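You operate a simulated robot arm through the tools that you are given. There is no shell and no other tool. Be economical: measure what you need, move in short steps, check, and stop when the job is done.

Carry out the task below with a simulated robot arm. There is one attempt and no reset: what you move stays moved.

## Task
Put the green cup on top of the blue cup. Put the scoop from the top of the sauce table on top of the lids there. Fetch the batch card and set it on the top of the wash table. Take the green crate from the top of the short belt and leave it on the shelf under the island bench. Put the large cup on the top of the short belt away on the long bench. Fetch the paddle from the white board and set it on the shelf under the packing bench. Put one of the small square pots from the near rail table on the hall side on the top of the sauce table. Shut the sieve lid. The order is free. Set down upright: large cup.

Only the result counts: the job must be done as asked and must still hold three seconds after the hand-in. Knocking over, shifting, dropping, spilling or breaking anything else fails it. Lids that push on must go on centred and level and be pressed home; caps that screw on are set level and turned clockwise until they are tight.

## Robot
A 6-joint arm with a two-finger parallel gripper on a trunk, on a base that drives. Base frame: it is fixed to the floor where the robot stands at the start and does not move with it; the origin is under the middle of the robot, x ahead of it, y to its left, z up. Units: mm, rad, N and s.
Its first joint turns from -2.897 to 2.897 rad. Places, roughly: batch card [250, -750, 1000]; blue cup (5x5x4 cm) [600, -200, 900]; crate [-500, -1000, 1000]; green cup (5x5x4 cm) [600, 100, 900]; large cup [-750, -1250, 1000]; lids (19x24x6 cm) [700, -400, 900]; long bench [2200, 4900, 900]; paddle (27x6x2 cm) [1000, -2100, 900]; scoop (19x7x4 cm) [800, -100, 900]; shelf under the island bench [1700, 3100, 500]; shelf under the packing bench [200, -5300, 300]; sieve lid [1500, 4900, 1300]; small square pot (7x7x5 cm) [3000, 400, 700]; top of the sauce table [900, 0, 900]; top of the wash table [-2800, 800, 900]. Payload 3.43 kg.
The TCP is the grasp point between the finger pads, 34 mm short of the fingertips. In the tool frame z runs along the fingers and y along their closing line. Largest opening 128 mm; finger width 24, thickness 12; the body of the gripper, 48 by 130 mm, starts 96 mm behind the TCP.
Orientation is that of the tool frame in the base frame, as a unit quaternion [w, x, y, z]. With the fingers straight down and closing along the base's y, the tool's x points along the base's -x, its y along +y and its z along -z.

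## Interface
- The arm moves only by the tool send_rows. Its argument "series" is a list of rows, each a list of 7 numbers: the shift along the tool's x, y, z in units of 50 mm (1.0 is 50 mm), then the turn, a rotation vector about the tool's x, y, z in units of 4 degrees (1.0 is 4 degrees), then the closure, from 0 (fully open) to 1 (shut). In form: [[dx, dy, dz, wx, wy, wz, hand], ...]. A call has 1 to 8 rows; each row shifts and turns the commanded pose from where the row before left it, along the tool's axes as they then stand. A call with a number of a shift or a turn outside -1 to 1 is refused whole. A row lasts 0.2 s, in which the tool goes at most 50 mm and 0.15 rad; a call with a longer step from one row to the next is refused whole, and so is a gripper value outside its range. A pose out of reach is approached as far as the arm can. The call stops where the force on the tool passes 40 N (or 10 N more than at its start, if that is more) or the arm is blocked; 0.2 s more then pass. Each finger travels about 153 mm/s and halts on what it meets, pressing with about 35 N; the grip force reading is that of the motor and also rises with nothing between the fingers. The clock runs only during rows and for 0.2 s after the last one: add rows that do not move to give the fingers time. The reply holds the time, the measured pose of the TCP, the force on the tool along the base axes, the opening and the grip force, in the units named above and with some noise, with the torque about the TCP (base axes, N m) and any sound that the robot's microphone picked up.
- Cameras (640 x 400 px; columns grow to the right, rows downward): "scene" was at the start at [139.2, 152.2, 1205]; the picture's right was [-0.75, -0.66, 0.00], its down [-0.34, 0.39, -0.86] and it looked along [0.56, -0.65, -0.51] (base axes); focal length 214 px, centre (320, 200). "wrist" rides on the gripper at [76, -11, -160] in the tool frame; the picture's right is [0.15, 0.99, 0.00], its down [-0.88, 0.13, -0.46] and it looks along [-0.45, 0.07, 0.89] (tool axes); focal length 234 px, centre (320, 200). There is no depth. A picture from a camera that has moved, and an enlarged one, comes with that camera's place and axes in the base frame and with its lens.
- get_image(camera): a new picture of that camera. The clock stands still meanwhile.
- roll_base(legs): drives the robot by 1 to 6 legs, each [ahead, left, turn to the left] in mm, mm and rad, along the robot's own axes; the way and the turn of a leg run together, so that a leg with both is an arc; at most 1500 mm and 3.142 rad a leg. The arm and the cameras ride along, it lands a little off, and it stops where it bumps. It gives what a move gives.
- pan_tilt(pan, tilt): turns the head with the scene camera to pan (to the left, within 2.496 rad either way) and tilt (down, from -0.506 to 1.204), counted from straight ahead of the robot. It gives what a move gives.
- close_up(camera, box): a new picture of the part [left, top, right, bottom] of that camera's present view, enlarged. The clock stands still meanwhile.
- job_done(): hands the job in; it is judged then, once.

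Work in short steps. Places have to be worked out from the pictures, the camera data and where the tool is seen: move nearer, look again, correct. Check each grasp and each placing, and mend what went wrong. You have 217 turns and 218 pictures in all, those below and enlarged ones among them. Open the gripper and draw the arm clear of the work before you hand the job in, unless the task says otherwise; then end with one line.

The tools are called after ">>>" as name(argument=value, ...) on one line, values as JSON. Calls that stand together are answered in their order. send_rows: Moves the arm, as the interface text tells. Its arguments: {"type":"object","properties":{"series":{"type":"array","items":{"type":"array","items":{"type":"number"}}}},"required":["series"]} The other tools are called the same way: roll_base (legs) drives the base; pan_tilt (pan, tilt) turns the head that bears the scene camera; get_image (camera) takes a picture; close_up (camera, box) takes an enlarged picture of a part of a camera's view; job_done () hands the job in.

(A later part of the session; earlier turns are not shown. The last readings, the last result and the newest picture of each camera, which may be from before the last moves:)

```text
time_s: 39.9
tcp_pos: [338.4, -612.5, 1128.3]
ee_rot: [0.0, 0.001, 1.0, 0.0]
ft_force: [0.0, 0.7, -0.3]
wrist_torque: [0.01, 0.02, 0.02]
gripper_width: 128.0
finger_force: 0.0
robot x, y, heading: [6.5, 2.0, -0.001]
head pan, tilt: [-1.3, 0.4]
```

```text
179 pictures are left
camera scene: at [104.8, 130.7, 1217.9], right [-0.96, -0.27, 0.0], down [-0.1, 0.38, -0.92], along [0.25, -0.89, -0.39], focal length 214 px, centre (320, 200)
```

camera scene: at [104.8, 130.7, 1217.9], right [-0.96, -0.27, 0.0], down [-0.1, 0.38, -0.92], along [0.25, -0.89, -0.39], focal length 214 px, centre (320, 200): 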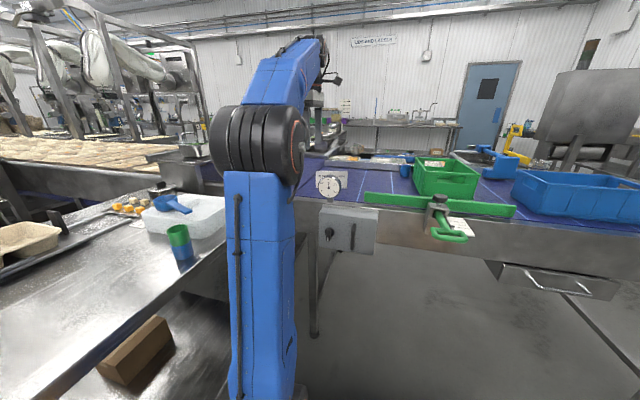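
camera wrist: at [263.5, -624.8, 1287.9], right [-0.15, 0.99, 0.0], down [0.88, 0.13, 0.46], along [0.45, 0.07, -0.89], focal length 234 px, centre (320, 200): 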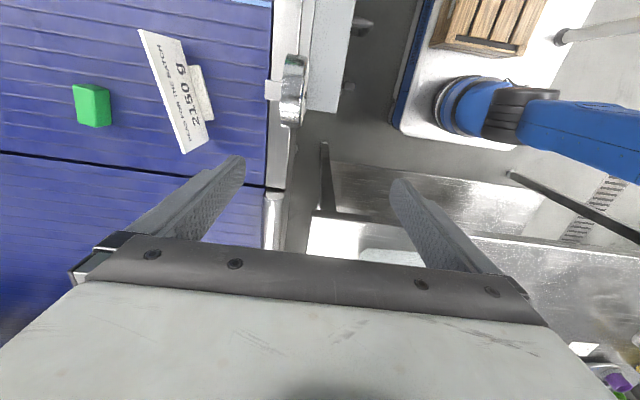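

The batch card seems to stand on the belt behind the scale dial. Zooming in from both cameras.

>>> close_up(camera="wrist", box=[60, 10, 300, 160])

>>> close_up(camera="scene", box=[280, 140, 440, 240])

```text
2.67 times, centred on (180, 85) of wrist
camera zoom: at [264.1, -624.5, 1287.9], right [-0.15, 0.99, 0.0], down [0.88, 0.13, 0.46], along [0.45, 0.07, -0.89], focal length 624 px, centre (693, 507)
```

zoom: 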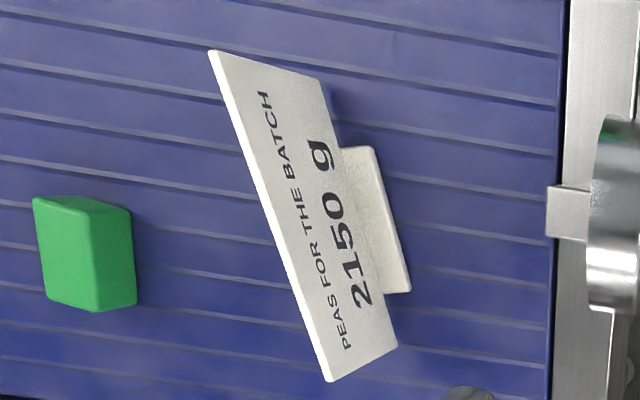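

```text
4.00 times, centred on (360, 190) of scene
camera zoom: at [104.8, 130.7, 1217.9], right [-0.96, -0.27, 0.0], down [-0.1, 0.38, -0.92], along [0.25, -0.89, -0.39], focal length 858 px, centre (160, 240)
```

zoom: 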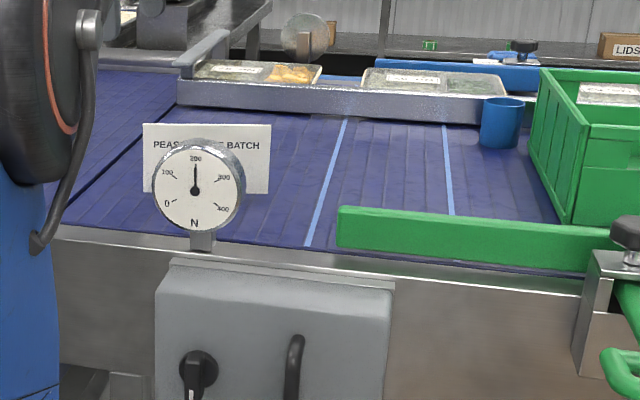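

The card is an upright plate, top edge z≈952 from (243,-837) to (389,-810), foot toward +y. Going above its midpoint with yaw 10.5° and half-open fingers.

>>> send_rows(series=[[0.09, -0.84, 0, 0, 0, 0, 0.5], [0.09, -0.84, 0, 0, 0, 0, 0.5], [0.09, -0.84, 0, 0, 0, 0, 0.5], [0.09, -0.84, 0, 0, 0, 0, 0.5], [0.09, -0.84, 0, 0, 0, -0.6, 0.5], [0, 0, 0.8, 0, 0, -1, 0.5], [0, 0, 0.8, 0, 0, -1, 0.5], [0, 0, 0, 0, 0, 0, 0.5]])

>>> get_image(camera="wrist")

>>> close_up(camera="scene", box=[280, 140, 440, 240])

```text
time_s: 41.7
tcp_pos: [314.6, -798.9, 1004.2]
ee_rot: [0.0, -0.09, 0.996, 0.0]
ft_force: [0.0, -0.1, -0.5]
wrist_torque: [0.02, -0.01, 0.0]
gripper_width: 64.0
finger_force: 0.0
out of reach, approached as far as the arm can: row 3, 4, 5
robot x, y, heading: [3.5, 1.1, 0.01]
head pan, tilt: [-1.3, 0.4]
```

```text
176 pictures are left
camera wrist: at [243.4, -823.2, 1163.4], right [-0.32, 0.95, 0.0], down [0.84, 0.29, 0.46], along [0.43, 0.15, -0.89], focal length 234 px, centre (320, 200)
```

wrist: 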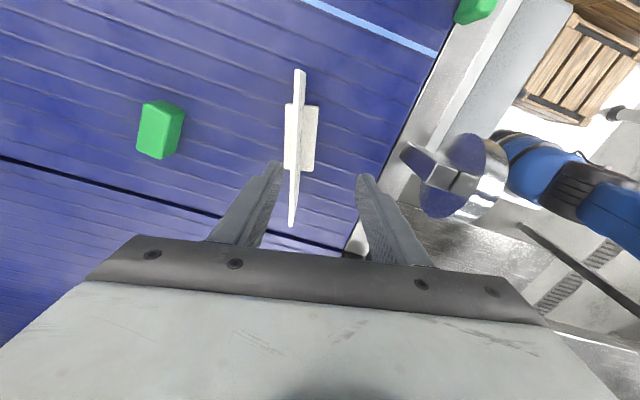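

```text
4.00 times, centred on (360, 190) of scene
camera zoom: at [104.8, 130.6, 1217.9], right [-0.96, -0.27, 0.0], down [-0.1, 0.38, -0.92], along [0.25, -0.89, -0.39], focal length 858 px, centre (160, 240)
```

zoom: 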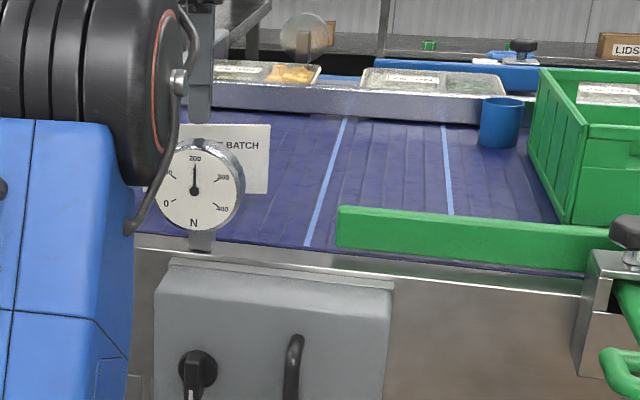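

Card seen edge-on; its line is at ≈(313,-824), ~12.5° yaw. Shifting 25 mm in −y, aligning, and checking before descending.

>>> send_rows(series=[[0.13, -0.485, 0.3, 0, 0, -0.6, 0.5], [0, 0, 0.2, 0, 0, 0, 0.5], [0, 0, 0, 0, 0, 0, 0.5]])

>>> get_image(camera="wrist")

```text
time_s: 42.5
tcp_pos: [312.8, -824.9, 978.4]
ee_rot: [0.0, -0.111, 0.994, 0.0]
ft_force: [-0.5, -0.8, -0.3]
wrist_torque: [-0.02, 0.01, 0.02]
gripper_width: 64.0
finger_force: 0.0
robot x, y, heading: [-2.3, 2.0, -0.005]
head pan, tilt: [-1.3, 0.4]
```

```text
174 pictures are left
camera wrist: at [242.2, -851.3, 1138.1], right [-0.36, 0.93, 0.0], down [0.83, 0.32, 0.46], along [0.42, 0.17, -0.89], focal length 234 px, centre (320, 200)
```

wrist: 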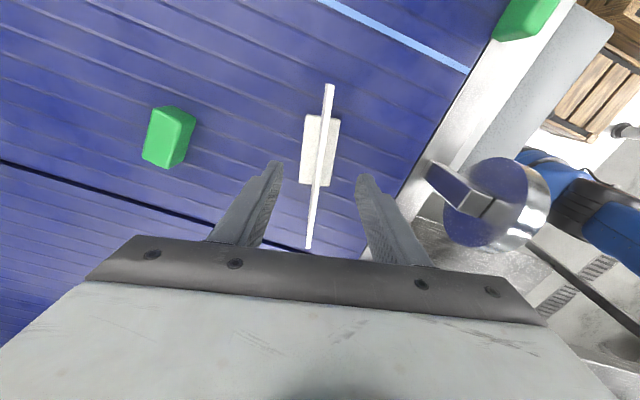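

Card is well between the fingers. Descending 40 mm and closing.

>>> send_rows(series=[[0, 0, 0.4, 0, 0, 0, 0.5], [0, 0, 0.4, 0, 0, 0, 0.5], [0, 0, 0, 0, 0, 0, 0.7], [0, 0, 0, 0, 0, 0, 1], [0, 0, 0, 0, 0, 0, 1], [0, 0, 0, 0, 0, 0, 1]])

>>> get_image(camera="wrist")

```text
time_s: 43.9
tcp_pos: [312.3, -824.2, 939.6]
ee_rot: [0.0, -0.111, 0.994, 0.0]
ft_force: [-0.1, 0.4, 0.0]
wrist_torque: [-0.02, -0.01, -0.01]
gripper_width: 4.2
finger_force: 34.9
robot x, y, heading: [1.4, -2.0, -0.0]
head pan, tilt: [-1.3, 0.4]
```

```text
173 pictures are left
camera wrist: at [241.6, -851.5, 1098.6], right [-0.36, 0.93, 0.0], down [0.83, 0.32, 0.46], along [0.42, 0.16, -0.89], focal length 234 px, centre (320, 200)
```

wrist: 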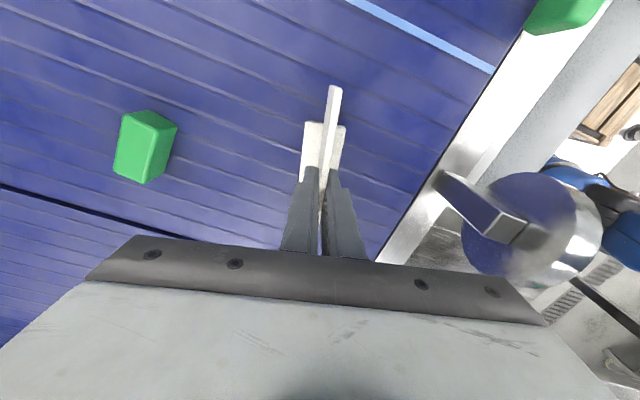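

Card gripped. Lifting and bringing it in toward the robot's front, above everything.

>>> send_rows(series=[[0, 0, -0.9, 0, 0, 0, 1], [0, 0, -0.9, 0, 0, 0, 1], [0, 0.4, -0.8, 0, 0, 0, 1], [0, 0.4, -0.8, 0, 0, 0, 1], [-0.45, 0.8, 0, 0, 0, 0, 1], [-0.45, 0.8, 0, 0, 0, 0, 1], [-0.45, 0.8, 0, 0, 0, 0, 1], [-0.45, 0.8, 0, 0, 0, 0, 1]])

>>> get_image(camera="wrist")

>>> get_image(camera="scene")

```text
time_s: 45.7
tcp_pos: [356.5, -603.1, 1097.3]
ee_rot: [0.0, -0.111, 0.994, 0.001]
ft_force: [0.5, -0.8, 0.2]
wrist_torque: [0.11, 0.01, -0.01]
gripper_width: 4.2
finger_force: 35.5
out of reach, approached as far as the arm can: row 4
robot x, y, heading: [-1.0, -1.7, -0.003]
head pan, tilt: [-1.3, 0.4]
```

```text
172 pictures are left
camera wrist: at [285.2, -631.0, 1255.8], right [-0.36, 0.93, 0.0], down [0.83, 0.32, 0.46], along [0.42, 0.17, -0.89], focal length 234 px, centre (320, 200)
```

wrist: 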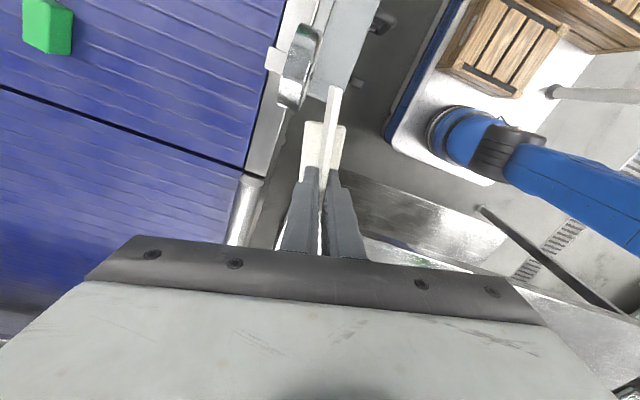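

```text
171 pictures are left
camera scene: at [104.9, 130.0, 1217.9], right [-0.96, -0.27, 0.0], down [-0.1, 0.38, -0.92], along [0.25, -0.89, -0.39], focal length 214 px, centre (320, 200)
```

scene: 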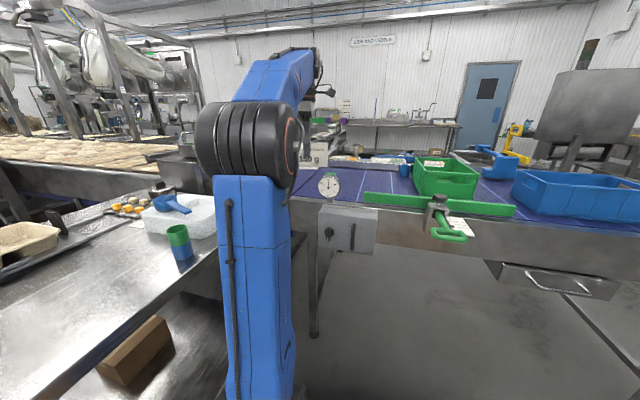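

Bringing the card to the robot's front at height before driving.

>>> send_rows(series=[[-0.25, 0.95, 0, 0, 0, 0, 1], [-0.25, 0.95, 0, 0, 0, 0, 1], [-0.25, 0.95, 0, 0, 0, 0, 1], [-0.25, 0.95, 0, 0, 0, 0, 1], [-0.25, 0.95, 0, 0, 0, 0, 1], [-0.25, 0.95, 0, 0, 0, 0, 1], [-0.25, 0.95, 0, 0, 0, 0, 1], [-0.25, 0.95, 0, 0, 0, 0, 1]])

>>> send_rows(series=[[0.3, 0.9, 0, 0, 0, 0.6, 1], [0.5, 0.8, 0, 0, 0, 1, 1], [0.5, 0.8, 0, 0, 0, 1, 1], [0, 0, 0, 0, 0, 0.6, 1]])

>>> roll_base(legs=[[-1000, 0, 0], [0, 0, 3.1416]])

>>> pan_tilt(pan=-0.4, tilt=0.3)

>>> get_image(camera="scene")

```text
time_s: 47.5
tcp_pos: [368.5, -209.4, 1097.1]
ee_rot: [0.0, -0.112, 0.994, 0.0]
ft_force: [0.3, -0.7, -0.2]
wrist_torque: [0.04, 0.03, 0.02]
gripper_width: 3.8
finger_force: 35.0
robot x, y, heading: [-1.6, 2.6, 0.005]
head pan, tilt: [-1.3, 0.4]
```

```text
time_s: 48.3
tcp_pos: [349.6, -199.0, 1034.2]
ee_rot: [-0.042, -0.04, 0.996, 0.074]
ft_force: [-0.2, 0.3, -0.1]
wrist_torque: [-0.01, 0.06, 0.03]
gripper_width: 4.3
finger_force: 35.2
out of reach, approached as far as the arm can: row 1, 2, 3
robot x, y, heading: [1.6, 3.8, -0.002]
head pan, tilt: [-1.3, 0.4]
stopped in row 3: the arm was blocked; the commanded pose is now the measured one
```

```text
refused: 3.1416 is not a number from -3.14159 to 3.14159
```

```text
time_s: 49.5
tcp_pos: [348.4, -198.1, 1035.3]
ee_rot: [-0.041, -0.04, 0.996, 0.074]
ft_force: [-0.1, -0.1, -0.7]
wrist_torque: [0.0, 0.0, 0.03]
gripper_width: 4.0
finger_force: 34.8
robot x, y, heading: [-3.0, -0.7, -0.003]
head pan, tilt: [-0.4, 0.3]
```

```text
170 pictures are left
camera scene: at [165.5, 182.4, 1227.1], right [-0.4, -0.92, 0.0], down [-0.27, 0.12, -0.96], along [0.87, -0.38, -0.3], focal length 214 px, centre (320, 200)
```

scene: 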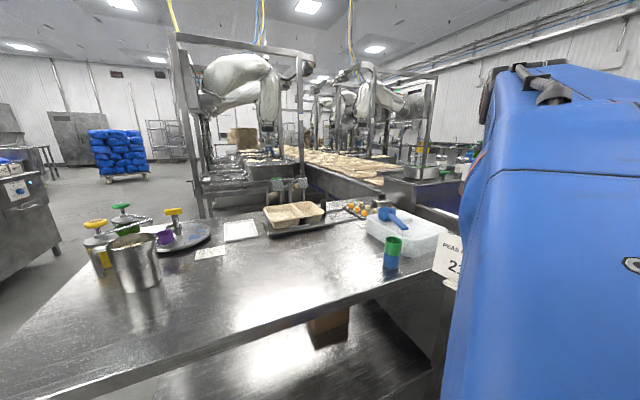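

The arm got cramped and tilted slightly. Raising, moving outward and levelling the wrist.

>>> send_rows(series=[[-0.3, 0, -0.6, 0, 0, 0, 1], [-0.3, 0, -0.6, 0.7, -0.39, 0.38, 1], [-0.3, 0, -0.3, 0.7, -0.39, 0.38, 1], [-0.3, 0, 0, 0.7, -0.39, 0.38, 1], [0, 0, 0, 0, 0, 0, 1]])

>>> get_image(camera="wrist")

```text
time_s: 50.7
tcp_pos: [420.4, -212.5, 1088.7]
ee_rot: [-0.001, -0.001, 1.0, -0.001]
ft_force: [-0.6, 0.4, 0.2]
wrist_torque: [-0.04, 0.01, 0.0]
gripper_width: 4.1
finger_force: 35.5
out of reach, approached as far as the arm can: row 1
robot x, y, heading: [-3.6, 0.3, 0.005]
head pan, tilt: [-0.4, 0.3]
```

```text
169 pictures are left
camera wrist: at [345.6, -222.9, 1248.9], right [-0.15, 0.99, 0.0], down [0.88, 0.13, 0.46], along [0.45, 0.07, -0.89], focal length 234 px, centre (320, 200)
```

wrist: 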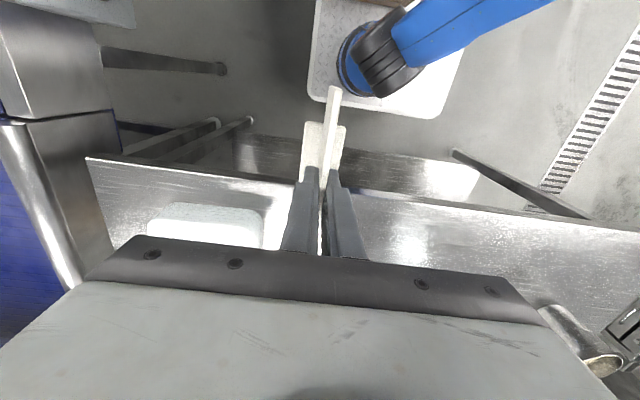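

Level again with the card held. Backing out, then turning to face the wash area.

>>> roll_base(legs=[[-1000, 0, 0], [0, 0, 3.1415]])

>>> pan_tilt(pan=-0.4, tilt=0.3)

>>> get_image(camera="scene")

```text
time_s: 63.2
tcp_pos: [-1421.3, 213.3, 1088.3]
ee_rot: [0.001, 1.0, -0.002, 0.001]
ft_force: [-0.2, 0.6, -0.4]
wrist_torque: [0.0, 0.02, 0.0]
gripper_width: 4.0
finger_force: 35.7
robot x, y, heading: [-1001.8, -0.7, 3.137]
head pan, tilt: [-0.4, 0.3]
```

```text
time_s: 63.8
tcp_pos: [-1422.2, 212.6, 1088.6]
ee_rot: [0.001, 1.0, -0.002, 0.0]
ft_force: [0.2, -0.4, -0.4]
wrist_torque: [0.02, 0.02, -0.02]
gripper_width: 4.0
finger_force: 35.1
robot x, y, heading: [-1000.9, -2.1, 3.138]
head pan, tilt: [-0.4, 0.3]
```

```text
168 pictures are left
camera scene: at [-1170.0, -183.4, 1227.1], right [0.39, 0.92, 0.0], down [0.27, -0.12, -0.96], along [-0.88, 0.38, -0.3], focal length 214 px, centre (320, 200)
```

scene: 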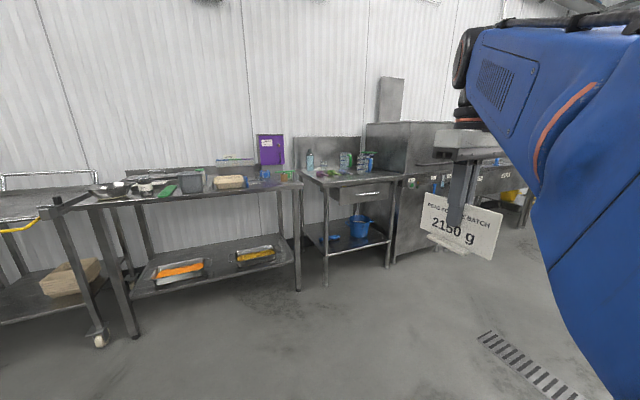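

The wash table is the one with the drawer and the blue bucket below. Driving 750 mm ahead and 650 mm right.

>>> roll_base(legs=[[750, -650, 0]])

>>> pan_tilt(pan=0.1, tilt=0.45)

>>> get_image(camera="scene")

>>> get_image(camera="wrist")

```text
time_s: 69.0
tcp_pos: [-2165.9, 870.3, 1089.7]
ee_rot: [0.001, 1.0, -0.004, 0.001]
ft_force: [-0.1, 0.2, 0.0]
wrist_torque: [0.02, 0.01, 0.01]
gripper_width: 4.1
finger_force: 35.0
robot x, y, heading: [-1747.4, 653.8, 3.132]
head pan, tilt: [-0.4, 0.3]
```

```text
time_s: 69.9
tcp_pos: [-2166.6, 871.1, 1089.6]
ee_rot: [0.001, 1.0, -0.004, 0.001]
ft_force: [-0.3, -0.1, -0.4]
wrist_torque: [-0.01, 0.01, 0.0]
gripper_width: 4.0
finger_force: 35.2
robot x, y, heading: [-1749.1, 658.2, 3.13]
head pan, tilt: [0.099, 0.45]
```

```text
167 pictures are left
camera scene: at [-1921.3, 428.2, 1213.2], right [-0.09, 1.0, 0.0], down [0.43, 0.04, -0.9], along [-0.9, -0.08, -0.44], focal length 214 px, centre (320, 200)
```

scene: 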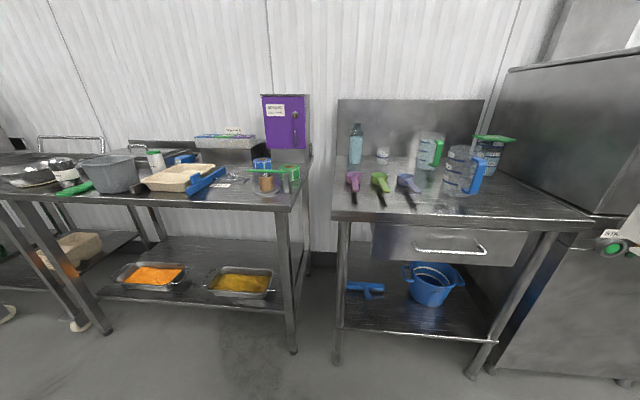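

```text
166 pictures are left
camera wrist: at [-2089.0, 881.5, 1248.8], right [0.14, -0.99, 0.0], down [-0.88, -0.12, 0.46], along [-0.45, -0.06, -0.89], focal length 234 px, centre (320, 200)
```

wrist: 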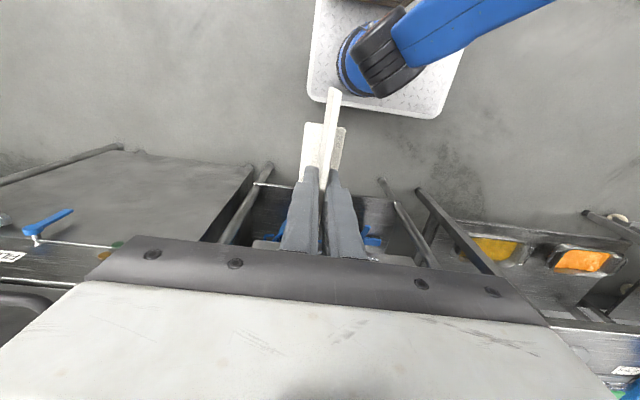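

The wash table's front right area (y≈930–1130, right of the jugs) looks free. Moving the arm over it to look from the wrist.

>>> send_rows(series=[[-0.87, -0.45, 0, 0, 0, 0, 1], [-0.87, -0.45, 0, 0, 0, 0, 1], [-0.87, -0.45, 0, 0, 0, 0, 1], [-0.87, -0.45, 0, 0, 0, 0, 1], [-0.87, -0.45, 0, 0, 0, 0, 1], [-0.87, -0.45, 0, 0, 0, 0, 1], [-0.87, -0.45, 0, 0, 0, 0, 1], [0, 0, 0, 0, 0, 0, 1]])

>>> get_image(camera="wrist")

>>> pan_tilt(pan=-0.5, tilt=0.45)

>>> get_image(camera="scene")

```text
time_s: 71.7
tcp_pos: [-2471.0, 1030.9, 1090.0]
ee_rot: [0.001, 1.0, -0.004, 0.0]
ft_force: [0.6, 0.1, 0.0]
wrist_torque: [0.02, -0.02, 0.0]
gripper_width: 3.9
finger_force: 35.0
robot x, y, heading: [-1749.1, 656.1, 3.136]
head pan, tilt: [0.099, 0.45]
```

```text
165 pictures are left
camera wrist: at [-2393.8, 1042.0, 1249.5], right [0.14, -0.99, 0.0], down [-0.88, -0.12, 0.46], along [-0.45, -0.06, -0.89], focal length 234 px, centre (320, 200)
```

wrist: 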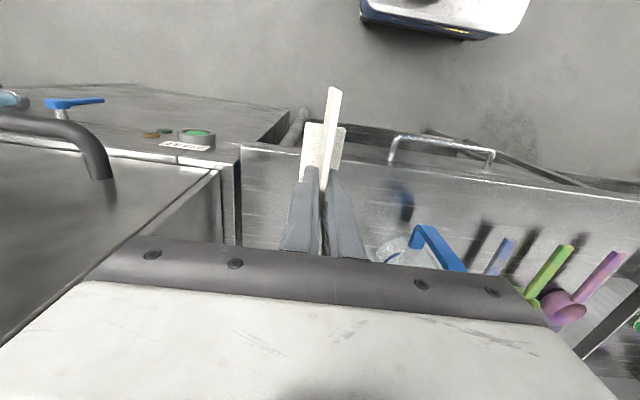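

```text
time_s: 72.7
tcp_pos: [-2471.5, 1031.8, 1089.7]
ee_rot: [0.001, 1.0, -0.004, 0.0]
ft_force: [-0.8, 0.0, -0.8]
wrist_torque: [0.0, 0.0, -0.01]
gripper_width: 3.9
finger_force: 35.2
robot x, y, heading: [-1746.5, 654.6, 3.138]
head pan, tilt: [-0.499, 0.45]
```

```text
164 pictures are left
camera scene: at [-1910.2, 481.2, 1213.2], right [0.49, 0.87, 0.0], down [0.38, -0.21, -0.9], along [-0.79, 0.44, -0.44], focal length 214 px, centre (320, 200)
```

scene: 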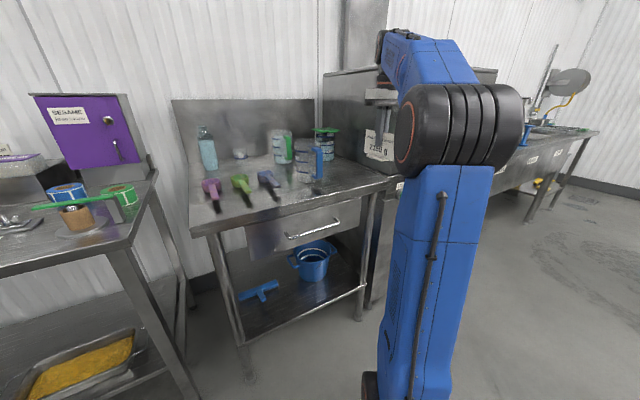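

Free strip confirmed between jug (y<935) and right edge (y≈1150). Driving ahead 135 mm to bring the card over the spot.

>>> roll_base(legs=[[135, 0, 0]])

>>> get_image(camera="wrist")

>>> pan_tilt(pan=-0.35, tilt=0.5)

>>> get_image(camera="scene")

```text
time_s: 74.0
tcp_pos: [-2605.2, 1032.2, 1089.3]
ee_rot: [0.001, 1.0, -0.004, 0.0]
ft_force: [-0.2, 0.3, -0.4]
wrist_torque: [-0.01, -0.02, 0.0]
gripper_width: 4.0
finger_force: 34.7
robot x, y, heading: [-1885.5, 655.7, 3.134]
head pan, tilt: [-0.499, 0.45]
```

```text
163 pictures are left
camera wrist: at [-2528.9, 1043.0, 1249.4], right [0.14, -0.99, 0.0], down [-0.88, -0.12, 0.46], along [-0.45, -0.06, -0.89], focal length 234 px, centre (320, 200)
```

wrist: 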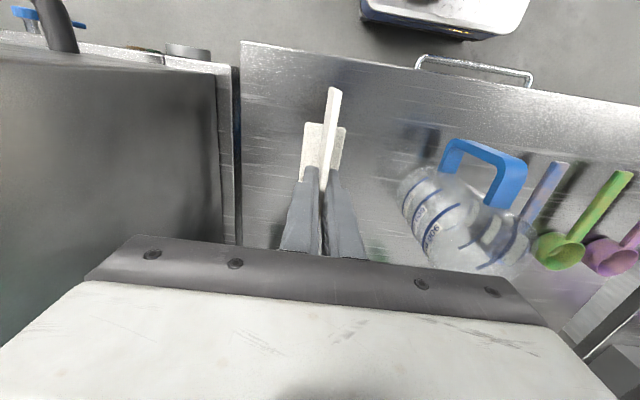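

```text
time_s: 74.7
tcp_pos: [-2605.8, 1032.9, 1090.3]
ee_rot: [0.001, 1.0, -0.003, 0.001]
ft_force: [-0.4, 0.1, 0.1]
wrist_torque: [0.0, 0.0, 0.02]
gripper_width: 4.0
finger_force: 34.9
robot x, y, heading: [-1881.6, 658.0, 3.133]
head pan, tilt: [-0.351, 0.499]
```

```text
162 pictures are left
camera scene: at [-2050.2, 469.7, 1208.8], right [0.35, 0.94, 0.0], down [0.45, -0.17, -0.88], along [-0.82, 0.31, -0.48], focal length 214 px, centre (320, 200)
```

scene: 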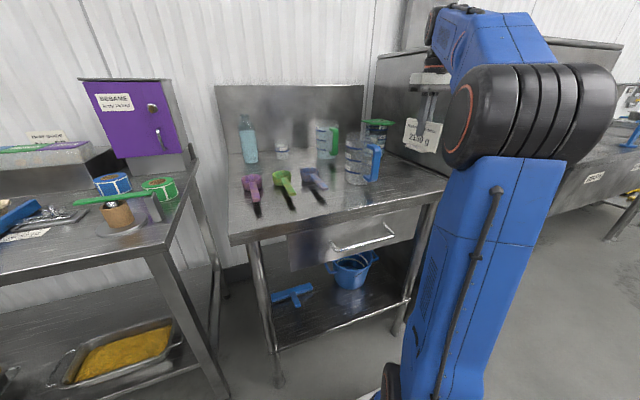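

Clear column below the card. Lowering to TCP z≈975, then small steps.

>>> send_rows(series=[[0, 0, 0.8, 0, 0, 0, 1], [0, 0, 0.8, 0, 0, 0, 1], [0, 0, 0.7, 0, 0, 0, 1], [0, 0, 0, 0, 0, 0, 1]])

>>> close_up(camera="scene", box=[340, 80, 500, 180])

>>> get_image(camera="wrist")

```text
time_s: 75.7
tcp_pos: [-2605.5, 1031.2, 977.2]
ee_rot: [-0.002, 1.0, -0.003, -0.002]
ft_force: [-6.0, 2.2, 38.3]
wrist_torque: [0.03, -0.19, -0.03]
gripper_width: 4.3
finger_force: 35.1
robot x, y, heading: [-1882.9, 656.2, 3.135]
head pan, tilt: [-0.351, 0.499]
```

```text
4.00 times, centred on (420, 130) of scene
camera zoom: at [-2049.4, 469.2, 1208.8], right [0.35, 0.94, 0.0], down [0.45, -0.17, -0.88], along [-0.82, 0.31, -0.48], focal length 858 px, centre (-80, 480)
```

zoom: 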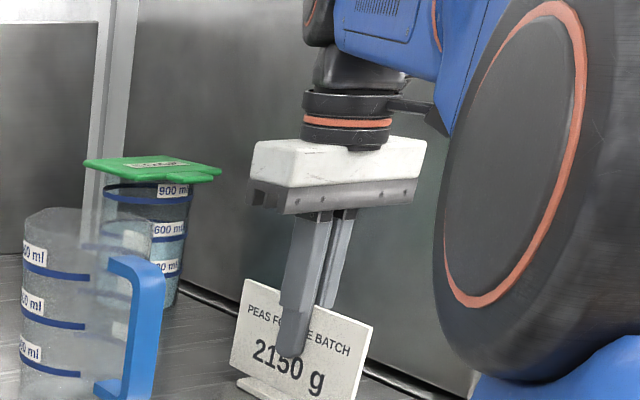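

```text
160 pictures are left
camera wrist: at [-2527.2, 1041.4, 1136.4], right [0.14, -0.99, 0.0], down [-0.88, -0.12, 0.46], along [-0.45, -0.06, -0.89], focal length 234 px, centre (320, 200)
```

wrist: 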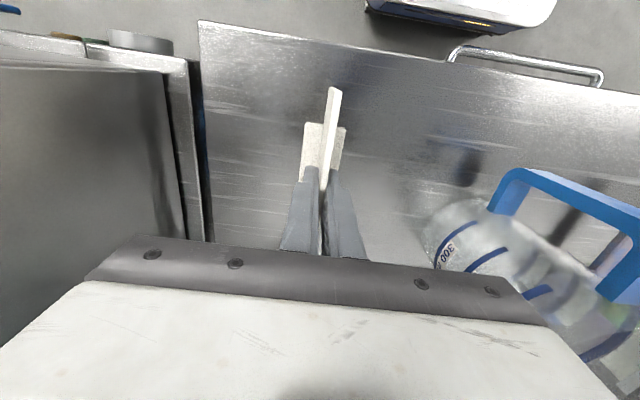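

Contact with the table (38 N). Easing up 1 mm, opening slightly and lifting off.

>>> send_rows(series=[[0, 0, -0.02, 0, 0, 0, 0.95], [0, 0, 0, 0, 0, 0, 0.8], [0, 0, 0, 0, 0, 0, 0.75], [0, 0, -0.5, 0, 0, 0, 0.75], [0, 0, -0.9, 0, 0, 0, 0.75], [0, 0, -0.9, 0, 0, 0, 0.75], [0, 0, 0, 0, 0, 0, 0.75]])

>>> close_up(camera="scene", box=[340, 80, 500, 180])

```text
time_s: 77.3
tcp_pos: [-2606.9, 1030.8, 1091.5]
ee_rot: [0.001, 1.0, -0.004, 0.001]
ft_force: [1.0, 0.0, 0.3]
wrist_torque: [0.02, 0.03, -0.01]
gripper_width: 32.1
finger_force: 0.1
robot x, y, heading: [-1886.9, 658.7, 3.136]
head pan, tilt: [-0.351, 0.499]
```

```text
4.00 times, centred on (420, 130) of scene
camera zoom: at [-2050.2, 469.7, 1208.7], right [0.35, 0.94, 0.0], down [0.45, -0.17, -0.88], along [-0.82, 0.31, -0.48], focal length 858 px, centre (-80, 480)
```

zoom: 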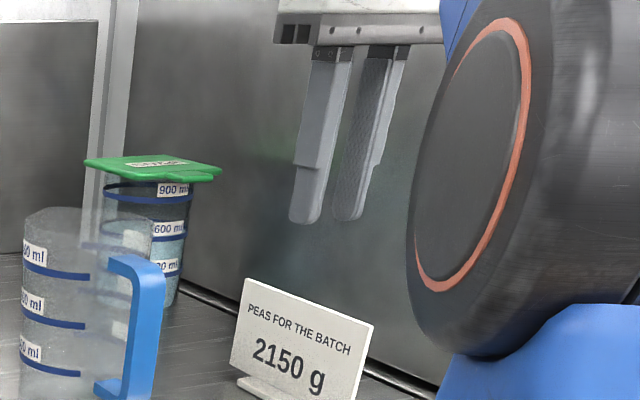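

Card is standing on the wash table. Retracting the arm and driving to the short belt for the crate and large cup.

>>> send_rows(series=[[0.9, 0.3, 0, 0, 0, 0, 0.75], [0.9, 0.3, 0, 0, 0, 0, 0.75], [0.9, 0.3, 0, 0, 0, 0, 0.75], [0.9, 0.3, 0, 0, 0, 0, 0.5], [0.9, 0.3, 0, 0, 0, 0, 0], [0.9, 0.3, 0, 0, 0, 0, 0], [0, 0, 0, 0, 0, 0, 0]])

>>> roll_base(legs=[[-500, 0, 0], [0, 0, 1.5708], [650, 800, 0]])

>>> pan_tilt(pan=0, tilt=0.4)

>>> get_image(camera="scene")

>>> get_image(camera="wrist")

```text
time_s: 78.9
tcp_pos: [-2337.8, 940.8, 1091.4]
ee_rot: [0.001, 1.0, -0.004, 0.001]
ft_force: [0.0, -1.0, 0.5]
wrist_torque: [-0.01, 0.03, 0.02]
gripper_width: 127.9
finger_force: 0.1
robot x, y, heading: [-1883.0, 652.8, 3.132]
head pan, tilt: [-0.351, 0.499]
```

```text
time_s: 90.5
tcp_pos: [-877.9, -459.7, 1090.9]
ee_rot: [0.0, 0.708, 0.706, 0.001]
ft_force: [0.3, 0.5, -0.3]
wrist_torque: [0.0, -0.02, 0.01]
gripper_width: 127.9
finger_force: 0.1
robot x, y, heading: [-598.2, -2.8, -1.573]
head pan, tilt: [-0.351, 0.499]
```

```text
time_s: 91.4
tcp_pos: [-878.7, -461.1, 1091.0]
ee_rot: [0.0, 0.709, 0.705, 0.002]
ft_force: [0.0, 0.3, -0.3]
wrist_torque: [0.0, 0.0, 0.02]
gripper_width: 127.9
finger_force: 0.1
robot x, y, heading: [-593.3, -4.5, -1.579]
head pan, tilt: [0.0, 0.4]
```

```text
158 pictures are left
camera scene: at [-376.7, -178.0, 1217.9], right [-1.0, 0.01, 0.0], down [0.0, 0.39, -0.92], along [-0.01, -0.92, -0.39], focal length 214 px, centre (320, 200)
```

scene: 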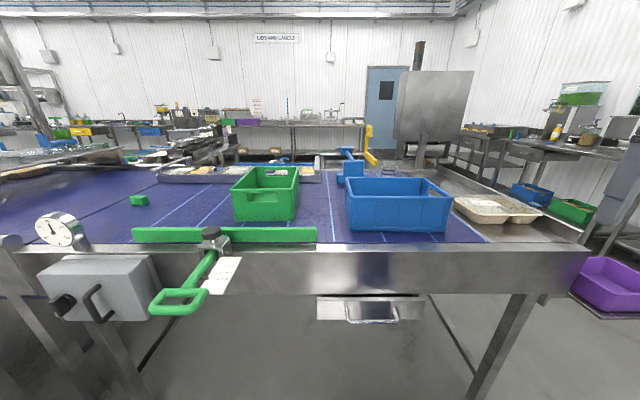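

```text
157 pictures are left
camera wrist: at [-888.1, -384.5, 1250.9], right [0.99, 0.14, 0.0], down [0.13, -0.88, 0.46], along [0.07, -0.45, -0.89], focal length 234 px, centre (320, 200)
```

wrist: 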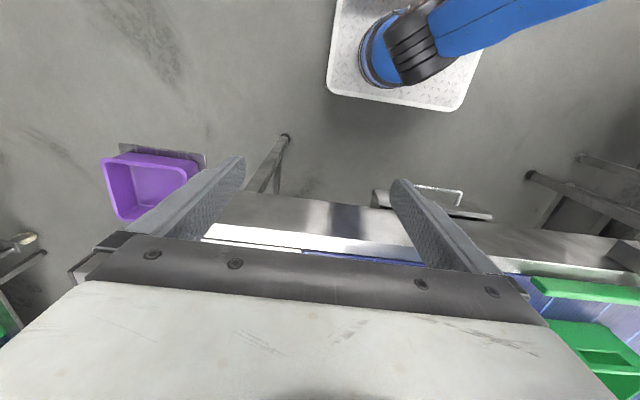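

Zooming in on the crates and whatever stands behind them.

>>> close_up(camera="scene", box=[220, 140, 380, 240])

>>> close_up(camera="scene", box=[310, 130, 470, 230])

```text
4.00 times, centred on (300, 190) of scene
camera zoom: at [-376.7, -178.0, 1217.9], right [-1.0, 0.01, 0.0], down [0.0, 0.39, -0.92], along [-0.01, -0.92, -0.39], focal length 858 px, centre (400, 240)
```

zoom: 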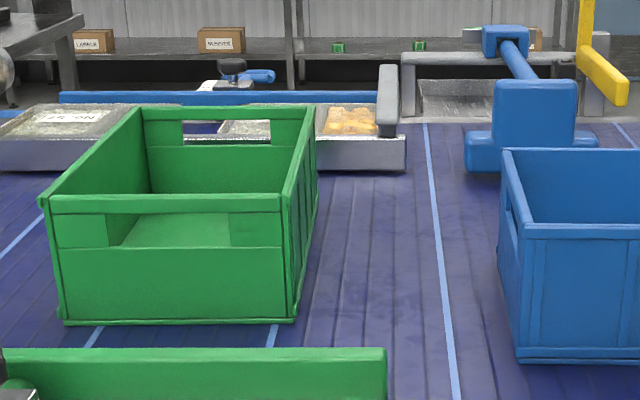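

```text
4.00 times, centred on (390, 180) of scene
camera zoom: at [-376.7, -178.0, 1217.9], right [-1.0, 0.01, 0.0], down [0.0, 0.39, -0.92], along [-0.01, -0.92, -0.39], focal length 858 px, centre (40, 280)
```

zoom: 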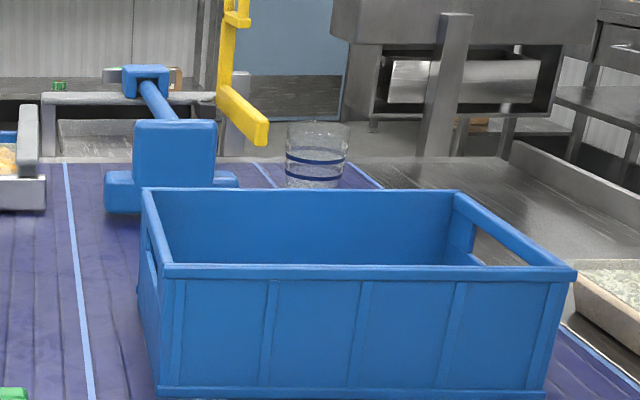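

The large cup is the clear one behind the blue crate (≈(-770,-1330)). The green crate spans about x −295…−95, y −821…−1130, z 870–980. I'll sidestep to face its near end wall.

>>> roll_base(legs=[[40, 400, 0]])

>>> get_image(camera="scene")

>>> get_image(camera="wrist")

```text
time_s: 93.9
tcp_pos: [-478.8, -502.0, 1091.0]
ee_rot: [0.0, 0.707, 0.707, 0.002]
ft_force: [0.5, 0.5, 0.1]
wrist_torque: [-0.04, -0.02, 0.03]
gripper_width: 127.9
finger_force: 0.1
robot x, y, heading: [-198.1, -47.9, -1.571]
head pan, tilt: [0.0, 0.4]
```

```text
154 pictures are left
camera scene: at [20.1, -218.9, 1217.9], right [-1.0, 0.0, 0.0], down [0.0, 0.39, -0.92], along [0.0, -0.92, -0.39], focal length 214 px, centre (320, 200)
```

scene: 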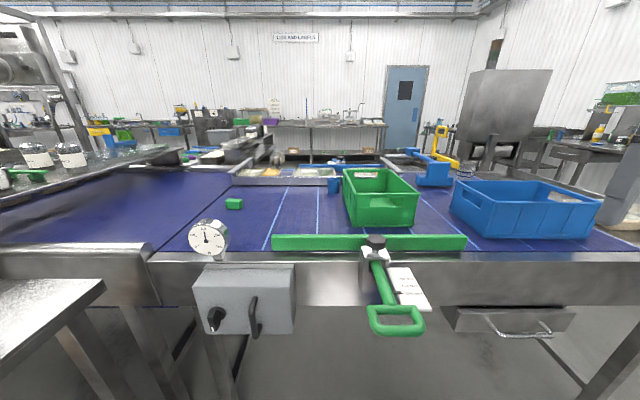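

```text
153 pictures are left
camera wrist: at [-490.7, -427.0, 1250.9], right [0.99, 0.15, 0.0], down [0.13, -0.88, 0.46], along [0.07, -0.45, -0.89], focal length 234 px, centre (320, 200)
```

wrist: 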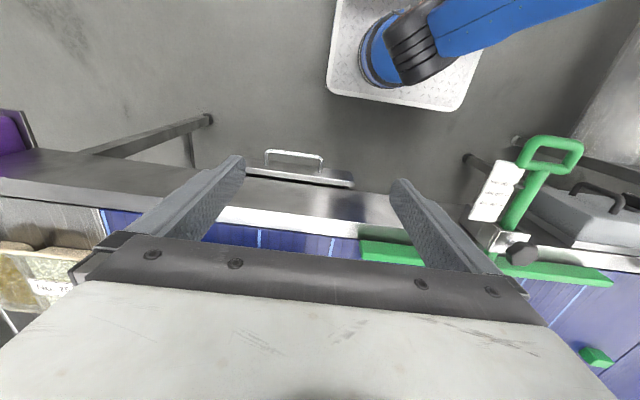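

Now facing the crate squarely. Moving the arm above its near end wall, then I'll rotate the wrist 90° so the fingers straddle that wall.

>>> send_rows(series=[[-0.65, 0.71, 0, 0, 0, 0, 0], [-0.65, 0.71, 0, 0, 0, 0, 0], [-0.65, 0.71, 0, 0, 0, 0, 0], [-0.65, 0.71, 0, 0, 0, 0, 0], [-0.65, 0.71, 0, 0, 0, 0, 0], [-0.65, 0.71, 0, 0, 0, 0, 0], [-0.65, 0.71, 0, 0, 0, 0, 0], [-0.65, 0.71, 0, 0, 0, 0, 0]])

>>> send_rows(series=[[0, 0, 0, 0, 0, 1, 0], [0, 0, 0, 0, 0, 1, 0], [0, 0, 0, 0, 0, 1, 0], [0, 0, 0, 0, 0, 1, 0], [0, 0, 0, 0, 0, 1, 0], [0, 0, 0, 0, 0, 1, 0], [0, 0, 0, 0, 0, 1, 0], [0, 0, 0, 0, 0, 1, 0]])

>>> send_rows(series=[[0, 0, 0, 0, 0, 1, 0], [0, 0, 0, 0, 0, 1, 0], [0, 0, 0, 0, 0, 1, 0], [0, 0, 0, 0, 0, 1, 0], [0, 0, 0, 0, 0, 1, 0], [0, 0, 0, 0, 0, 1, 0], [0, 0, 0, 0, 0, 1, 0], [0, 0, 0, 0, 0, 1, 0]])

>>> send_rows(series=[[0, 0, 0, 0, 0, 1, 0], [0, 0, 0, 0, 0, 1, 0], [0, 0, 0, 0, 0, 1, 0], [0, 0, 0, 0, 0, 1, 0], [0, 0, 0, 0, 0, 1, 0], [0, 0, 0, 0, 0, 1, 0], [0, 0, 0, 0, 0, 0.5, 0], [0, 0, 0, 0, 0, 0, 0]])

>>> get_image(camera="wrist")

>>> get_image(camera="scene")

```text
time_s: 95.7
tcp_pos: [-197.0, -761.8, 1092.6]
ee_rot: [0.0, 0.708, 0.707, 0.0]
ft_force: [-0.5, 0.7, 0.8]
wrist_torque: [-0.09, -0.06, -0.01]
gripper_width: 127.8
finger_force: 0.0
robot x, y, heading: [-198.9, -46.0, -1.572]
head pan, tilt: [0.0, 0.4]
```

```text
time_s: 97.5
tcp_pos: [-195.5, -763.4, 1091.5]
ee_rot: [0.0, 0.875, 0.484, 0.001]
ft_force: [-0.3, -0.4, -0.3]
wrist_torque: [-0.01, 0.01, 0.01]
gripper_width: 128.0
finger_force: 0.1
robot x, y, heading: [-201.6, -43.7, -1.574]
head pan, tilt: [0.0, 0.4]
```

```text
time_s: 99.3
tcp_pos: [-197.6, -763.3, 1091.0]
ee_rot: [-0.001, 0.975, 0.224, 0.001]
ft_force: [-0.2, 0.6, 0.7]
wrist_torque: [0.01, 0.01, -0.01]
gripper_width: 128.1
finger_force: 0.0
robot x, y, heading: [-199.9, -42.8, -1.576]
head pan, tilt: [0.0, 0.4]
```

```text
time_s: 101.1
tcp_pos: [-196.3, -762.6, 1091.8]
ee_rot: [-0.001, 1.0, 0.0, 0.0]
ft_force: [0.0, 0.7, 0.3]
wrist_torque: [-0.01, -0.01, 0.02]
gripper_width: 128.1
finger_force: 0.1
robot x, y, heading: [-198.4, -44.7, -1.573]
head pan, tilt: [0.0, 0.4]
```

```text
152 pictures are left
camera wrist: at [-119.7, -752.1, 1250.9], right [0.15, -0.99, 0.0], down [-0.88, -0.13, 0.45], along [-0.45, -0.07, -0.89], focal length 234 px, centre (320, 200)
```

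wrist: 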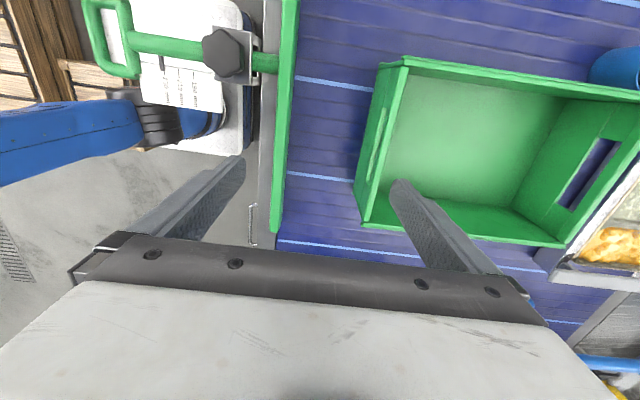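

```text
151 pictures are left
camera scene: at [20.1, -218.9, 1217.9], right [-1.0, 0.0, 0.0], down [0.0, 0.39, -0.92], along [0.0, -0.92, -0.39], focal length 214 px, centre (320, 200)
```

scene: 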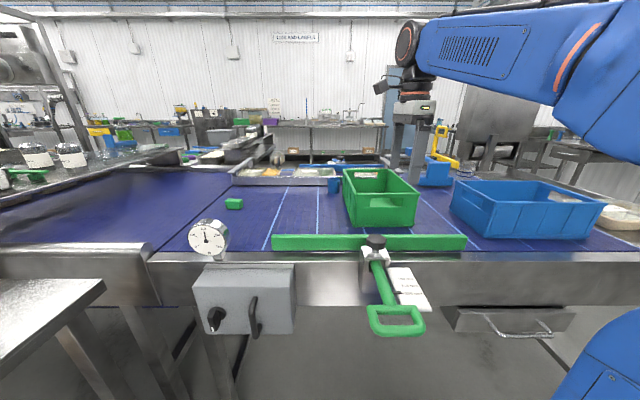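

Zooming in on the near end wall to locate it precisely.

>>> close_up(camera="wrist", box=[320, 40, 560, 190])

>>> close_up(camera="scene", box=[320, 150, 440, 240])

```text
2.67 times, centred on (440, 115) of wrist
camera zoom: at [-119.7, -752.1, 1250.9], right [0.15, -0.99, 0.0], down [-0.88, -0.13, 0.45], along [-0.45, -0.07, -0.89], focal length 624 px, centre (0, 427)
```

zoom: 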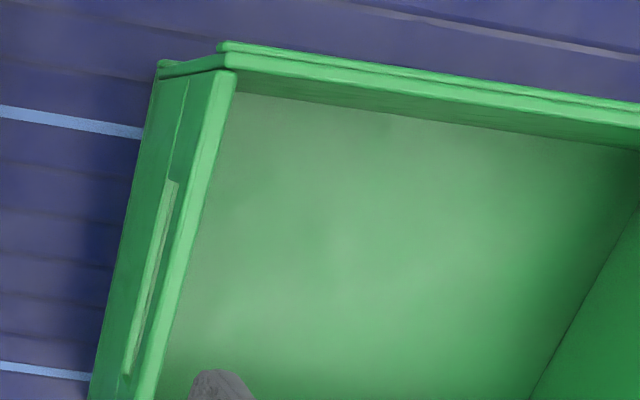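

```text
4.44 times, centred on (380, 195) of scene
camera zoom: at [20.1, -218.9, 1217.9], right [-1.0, 0.0, 0.0], down [0.0, 0.39, -0.92], along [0.0, -0.92, -0.39], focal length 953 px, centre (53, 222)
```

zoom: 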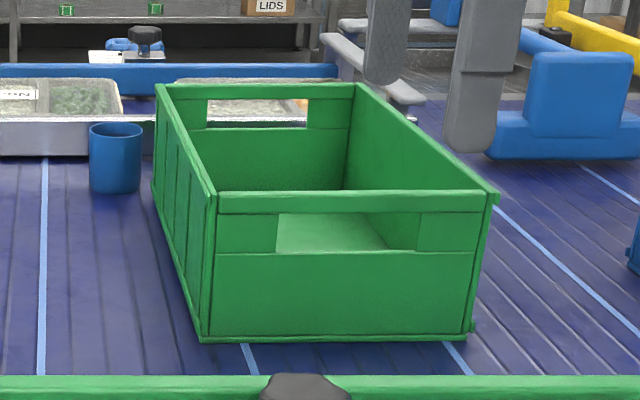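

End wall rim centre is y≈-837, z≈980, crate centre x≈-193. Moving over it and descending to straddle the wall.

>>> send_rows(series=[[0.04, 0.75, 0, 0, 0, 0, 0.2], [0.04, 0.75, 0, 0, 0, 0, 0.2], [0, 0, 0.8, 0, 0, 0, 0.2], [0, 0, 0.8, 0, 0, 0, 0.2], [0, 0, 0.4, 0, 0, 0, 0.2], [0, 0, 0, 0, 0, 0, 0.2]])

>>> get_image(camera="wrist")

>>> close_up(camera="scene", box=[320, 150, 440, 240])

```text
time_s: 102.5
tcp_pos: [-193.5, -837.9, 991.1]
ee_rot: [-0.001, 1.0, 0.001, 0.001]
ft_force: [-0.4, -0.2, -0.5]
wrist_torque: [0.03, -0.03, -0.01]
gripper_width: 102.5
finger_force: 0.0
robot x, y, heading: [-201.6, -46.1, -1.571]
head pan, tilt: [0.0, 0.4]
```

```text
148 pictures are left
camera wrist: at [-116.0, -827.4, 1150.6], right [0.15, -0.99, 0.0], down [-0.88, -0.13, 0.45], along [-0.45, -0.07, -0.89], focal length 234 px, centre (320, 200)
```

wrist: 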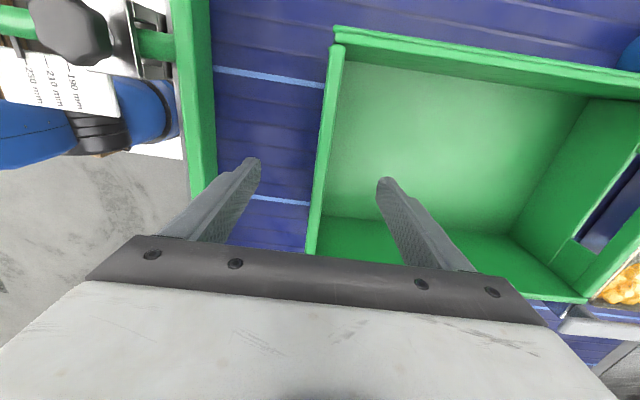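

```text
4.44 times, centred on (380, 195) of scene
camera zoom: at [20.1, -218.9, 1217.9], right [-1.0, 0.0, 0.0], down [0.0, 0.39, -0.92], along [0.0, -0.92, -0.39], focal length 953 px, centre (53, 222)
```

zoom: 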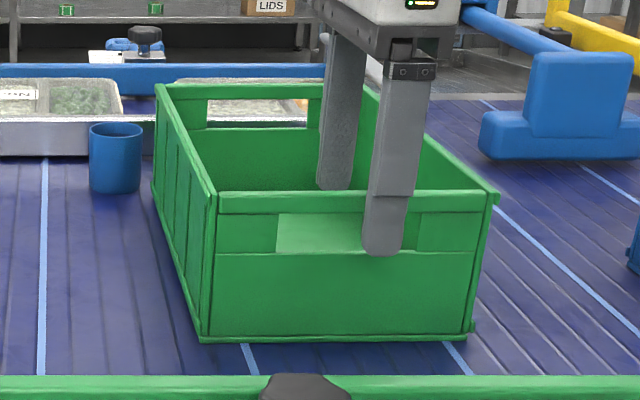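

Wall centred between the fingers. Descending 46 mm and closing.

>>> send_rows(series=[[0.1, 0, 0.46, 0, 0, 0, 0.2], [0, 0, 0.46, 0, 0, 0, 0.4], [0, 0, 0, 0, 0, 0, 0.7], [0, 0, 0, 0, 0, 0, 1], [0, 0, 0, 0, 0, 0, 1], [0, 0, 0, 0, 0, 0, 1]])

>>> send_rows(series=[[0, 0, -0.2, 0, 0, 0, 1], [0, 0, -0.2, 0, 0, 0, 1], [0, 0, -0.2, 0, 0, 0, 1], [0, 0, 0, 0, 0, 0, 1]])

>>> close_up(camera="scene", box=[320, 150, 440, 240])

```text
time_s: 103.9
tcp_pos: [-188.0, -838.1, 944.6]
ee_rot: [0.0, 1.0, -0.001, 0.0]
ft_force: [1.8, -0.4, -0.6]
wrist_torque: [-0.05, -0.08, 0.6]
gripper_width: 9.7
finger_force: 34.5
robot x, y, heading: [-198.3, -46.4, -1.572]
head pan, tilt: [0.0, 0.4]
```

```text
time_s: 104.9
tcp_pos: [-186.9, -838.2, 974.1]
ee_rot: [-0.001, 1.0, 0.0, 0.001]
ft_force: [-0.4, 0.4, -4.5]
wrist_torque: [0.65, -0.01, -0.03]
gripper_width: 9.7
finger_force: 34.8
robot x, y, heading: [-198.4, -48.7, -1.576]
head pan, tilt: [0.0, 0.4]
```

```text
4.44 times, centred on (380, 195) of scene
camera zoom: at [20.1, -219.1, 1217.8], right [-1.0, 0.0, 0.0], down [0.0, 0.39, -0.92], along [0.0, -0.92, -0.39], focal length 953 px, centre (53, 222)
```

zoom: 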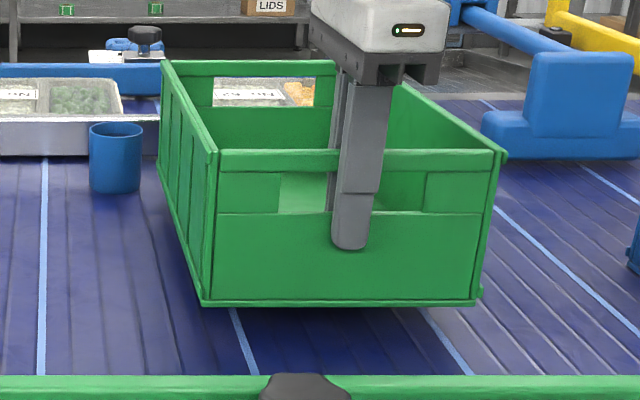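

The crate lifts level (weight ≈4.5 N). Raising it, retracting toward the robot, and backing away from the belt.

>>> send_rows(series=[[0, 0, -0.8, 0, 0, 0, 1], [0, 0, -0.8, 0, 0, 0, 1], [0, 0, -0.6, 0, 0, 0, 1], [0, -0.8, 0, 0, 0, 0, 1], [0, -0.8, 0, 0, 0, 0, 1], [0, -0.8, 0, 0, 0, 0, 1], [0, -0.8, 0, 0, 0, 0, 1], [0, -0.8, 0, 0, 0, 0, 1]])

>>> roll_base(legs=[[-800, 0, 0]])

>>> get_image(camera="scene")

```text
time_s: 106.7
tcp_pos: [-189.0, -639.5, 1084.9]
ee_rot: [-0.002, 1.0, 0.0, -0.001]
ft_force: [1.2, -0.7, -5.0]
wrist_torque: [0.74, 0.03, 0.0]
gripper_width: 10.0
finger_force: 34.9
robot x, y, heading: [-200.6, -48.7, -1.571]
head pan, tilt: [0.0, 0.4]
```

```text
time_s: 111.0
tcp_pos: [-187.5, 168.2, 1084.5]
ee_rot: [-0.001, 1.0, -0.003, 0.0]
ft_force: [0.7, 0.5, -5.1]
wrist_torque: [0.64, 0.01, 0.04]
gripper_width: 9.5
finger_force: 35.3
robot x, y, heading: [-190.5, 764.0, -1.58]
head pan, tilt: [0.0, 0.4]
```

```text
145 pictures are left
camera scene: at [22.9, 587.1, 1217.9], right [-1.0, 0.01, 0.0], down [0.0, 0.39, -0.92], along [-0.01, -0.92, -0.39], focal length 214 px, centre (320, 200)
```

scene: 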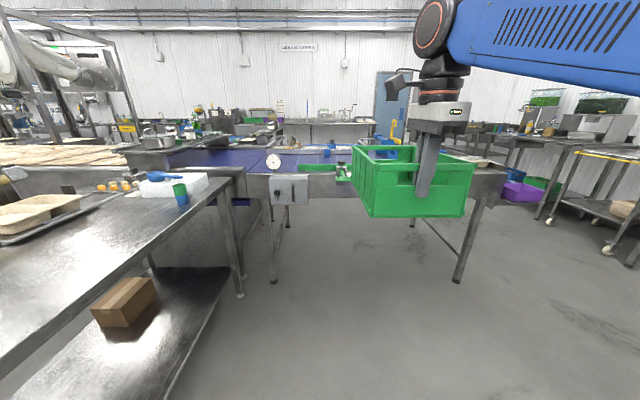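

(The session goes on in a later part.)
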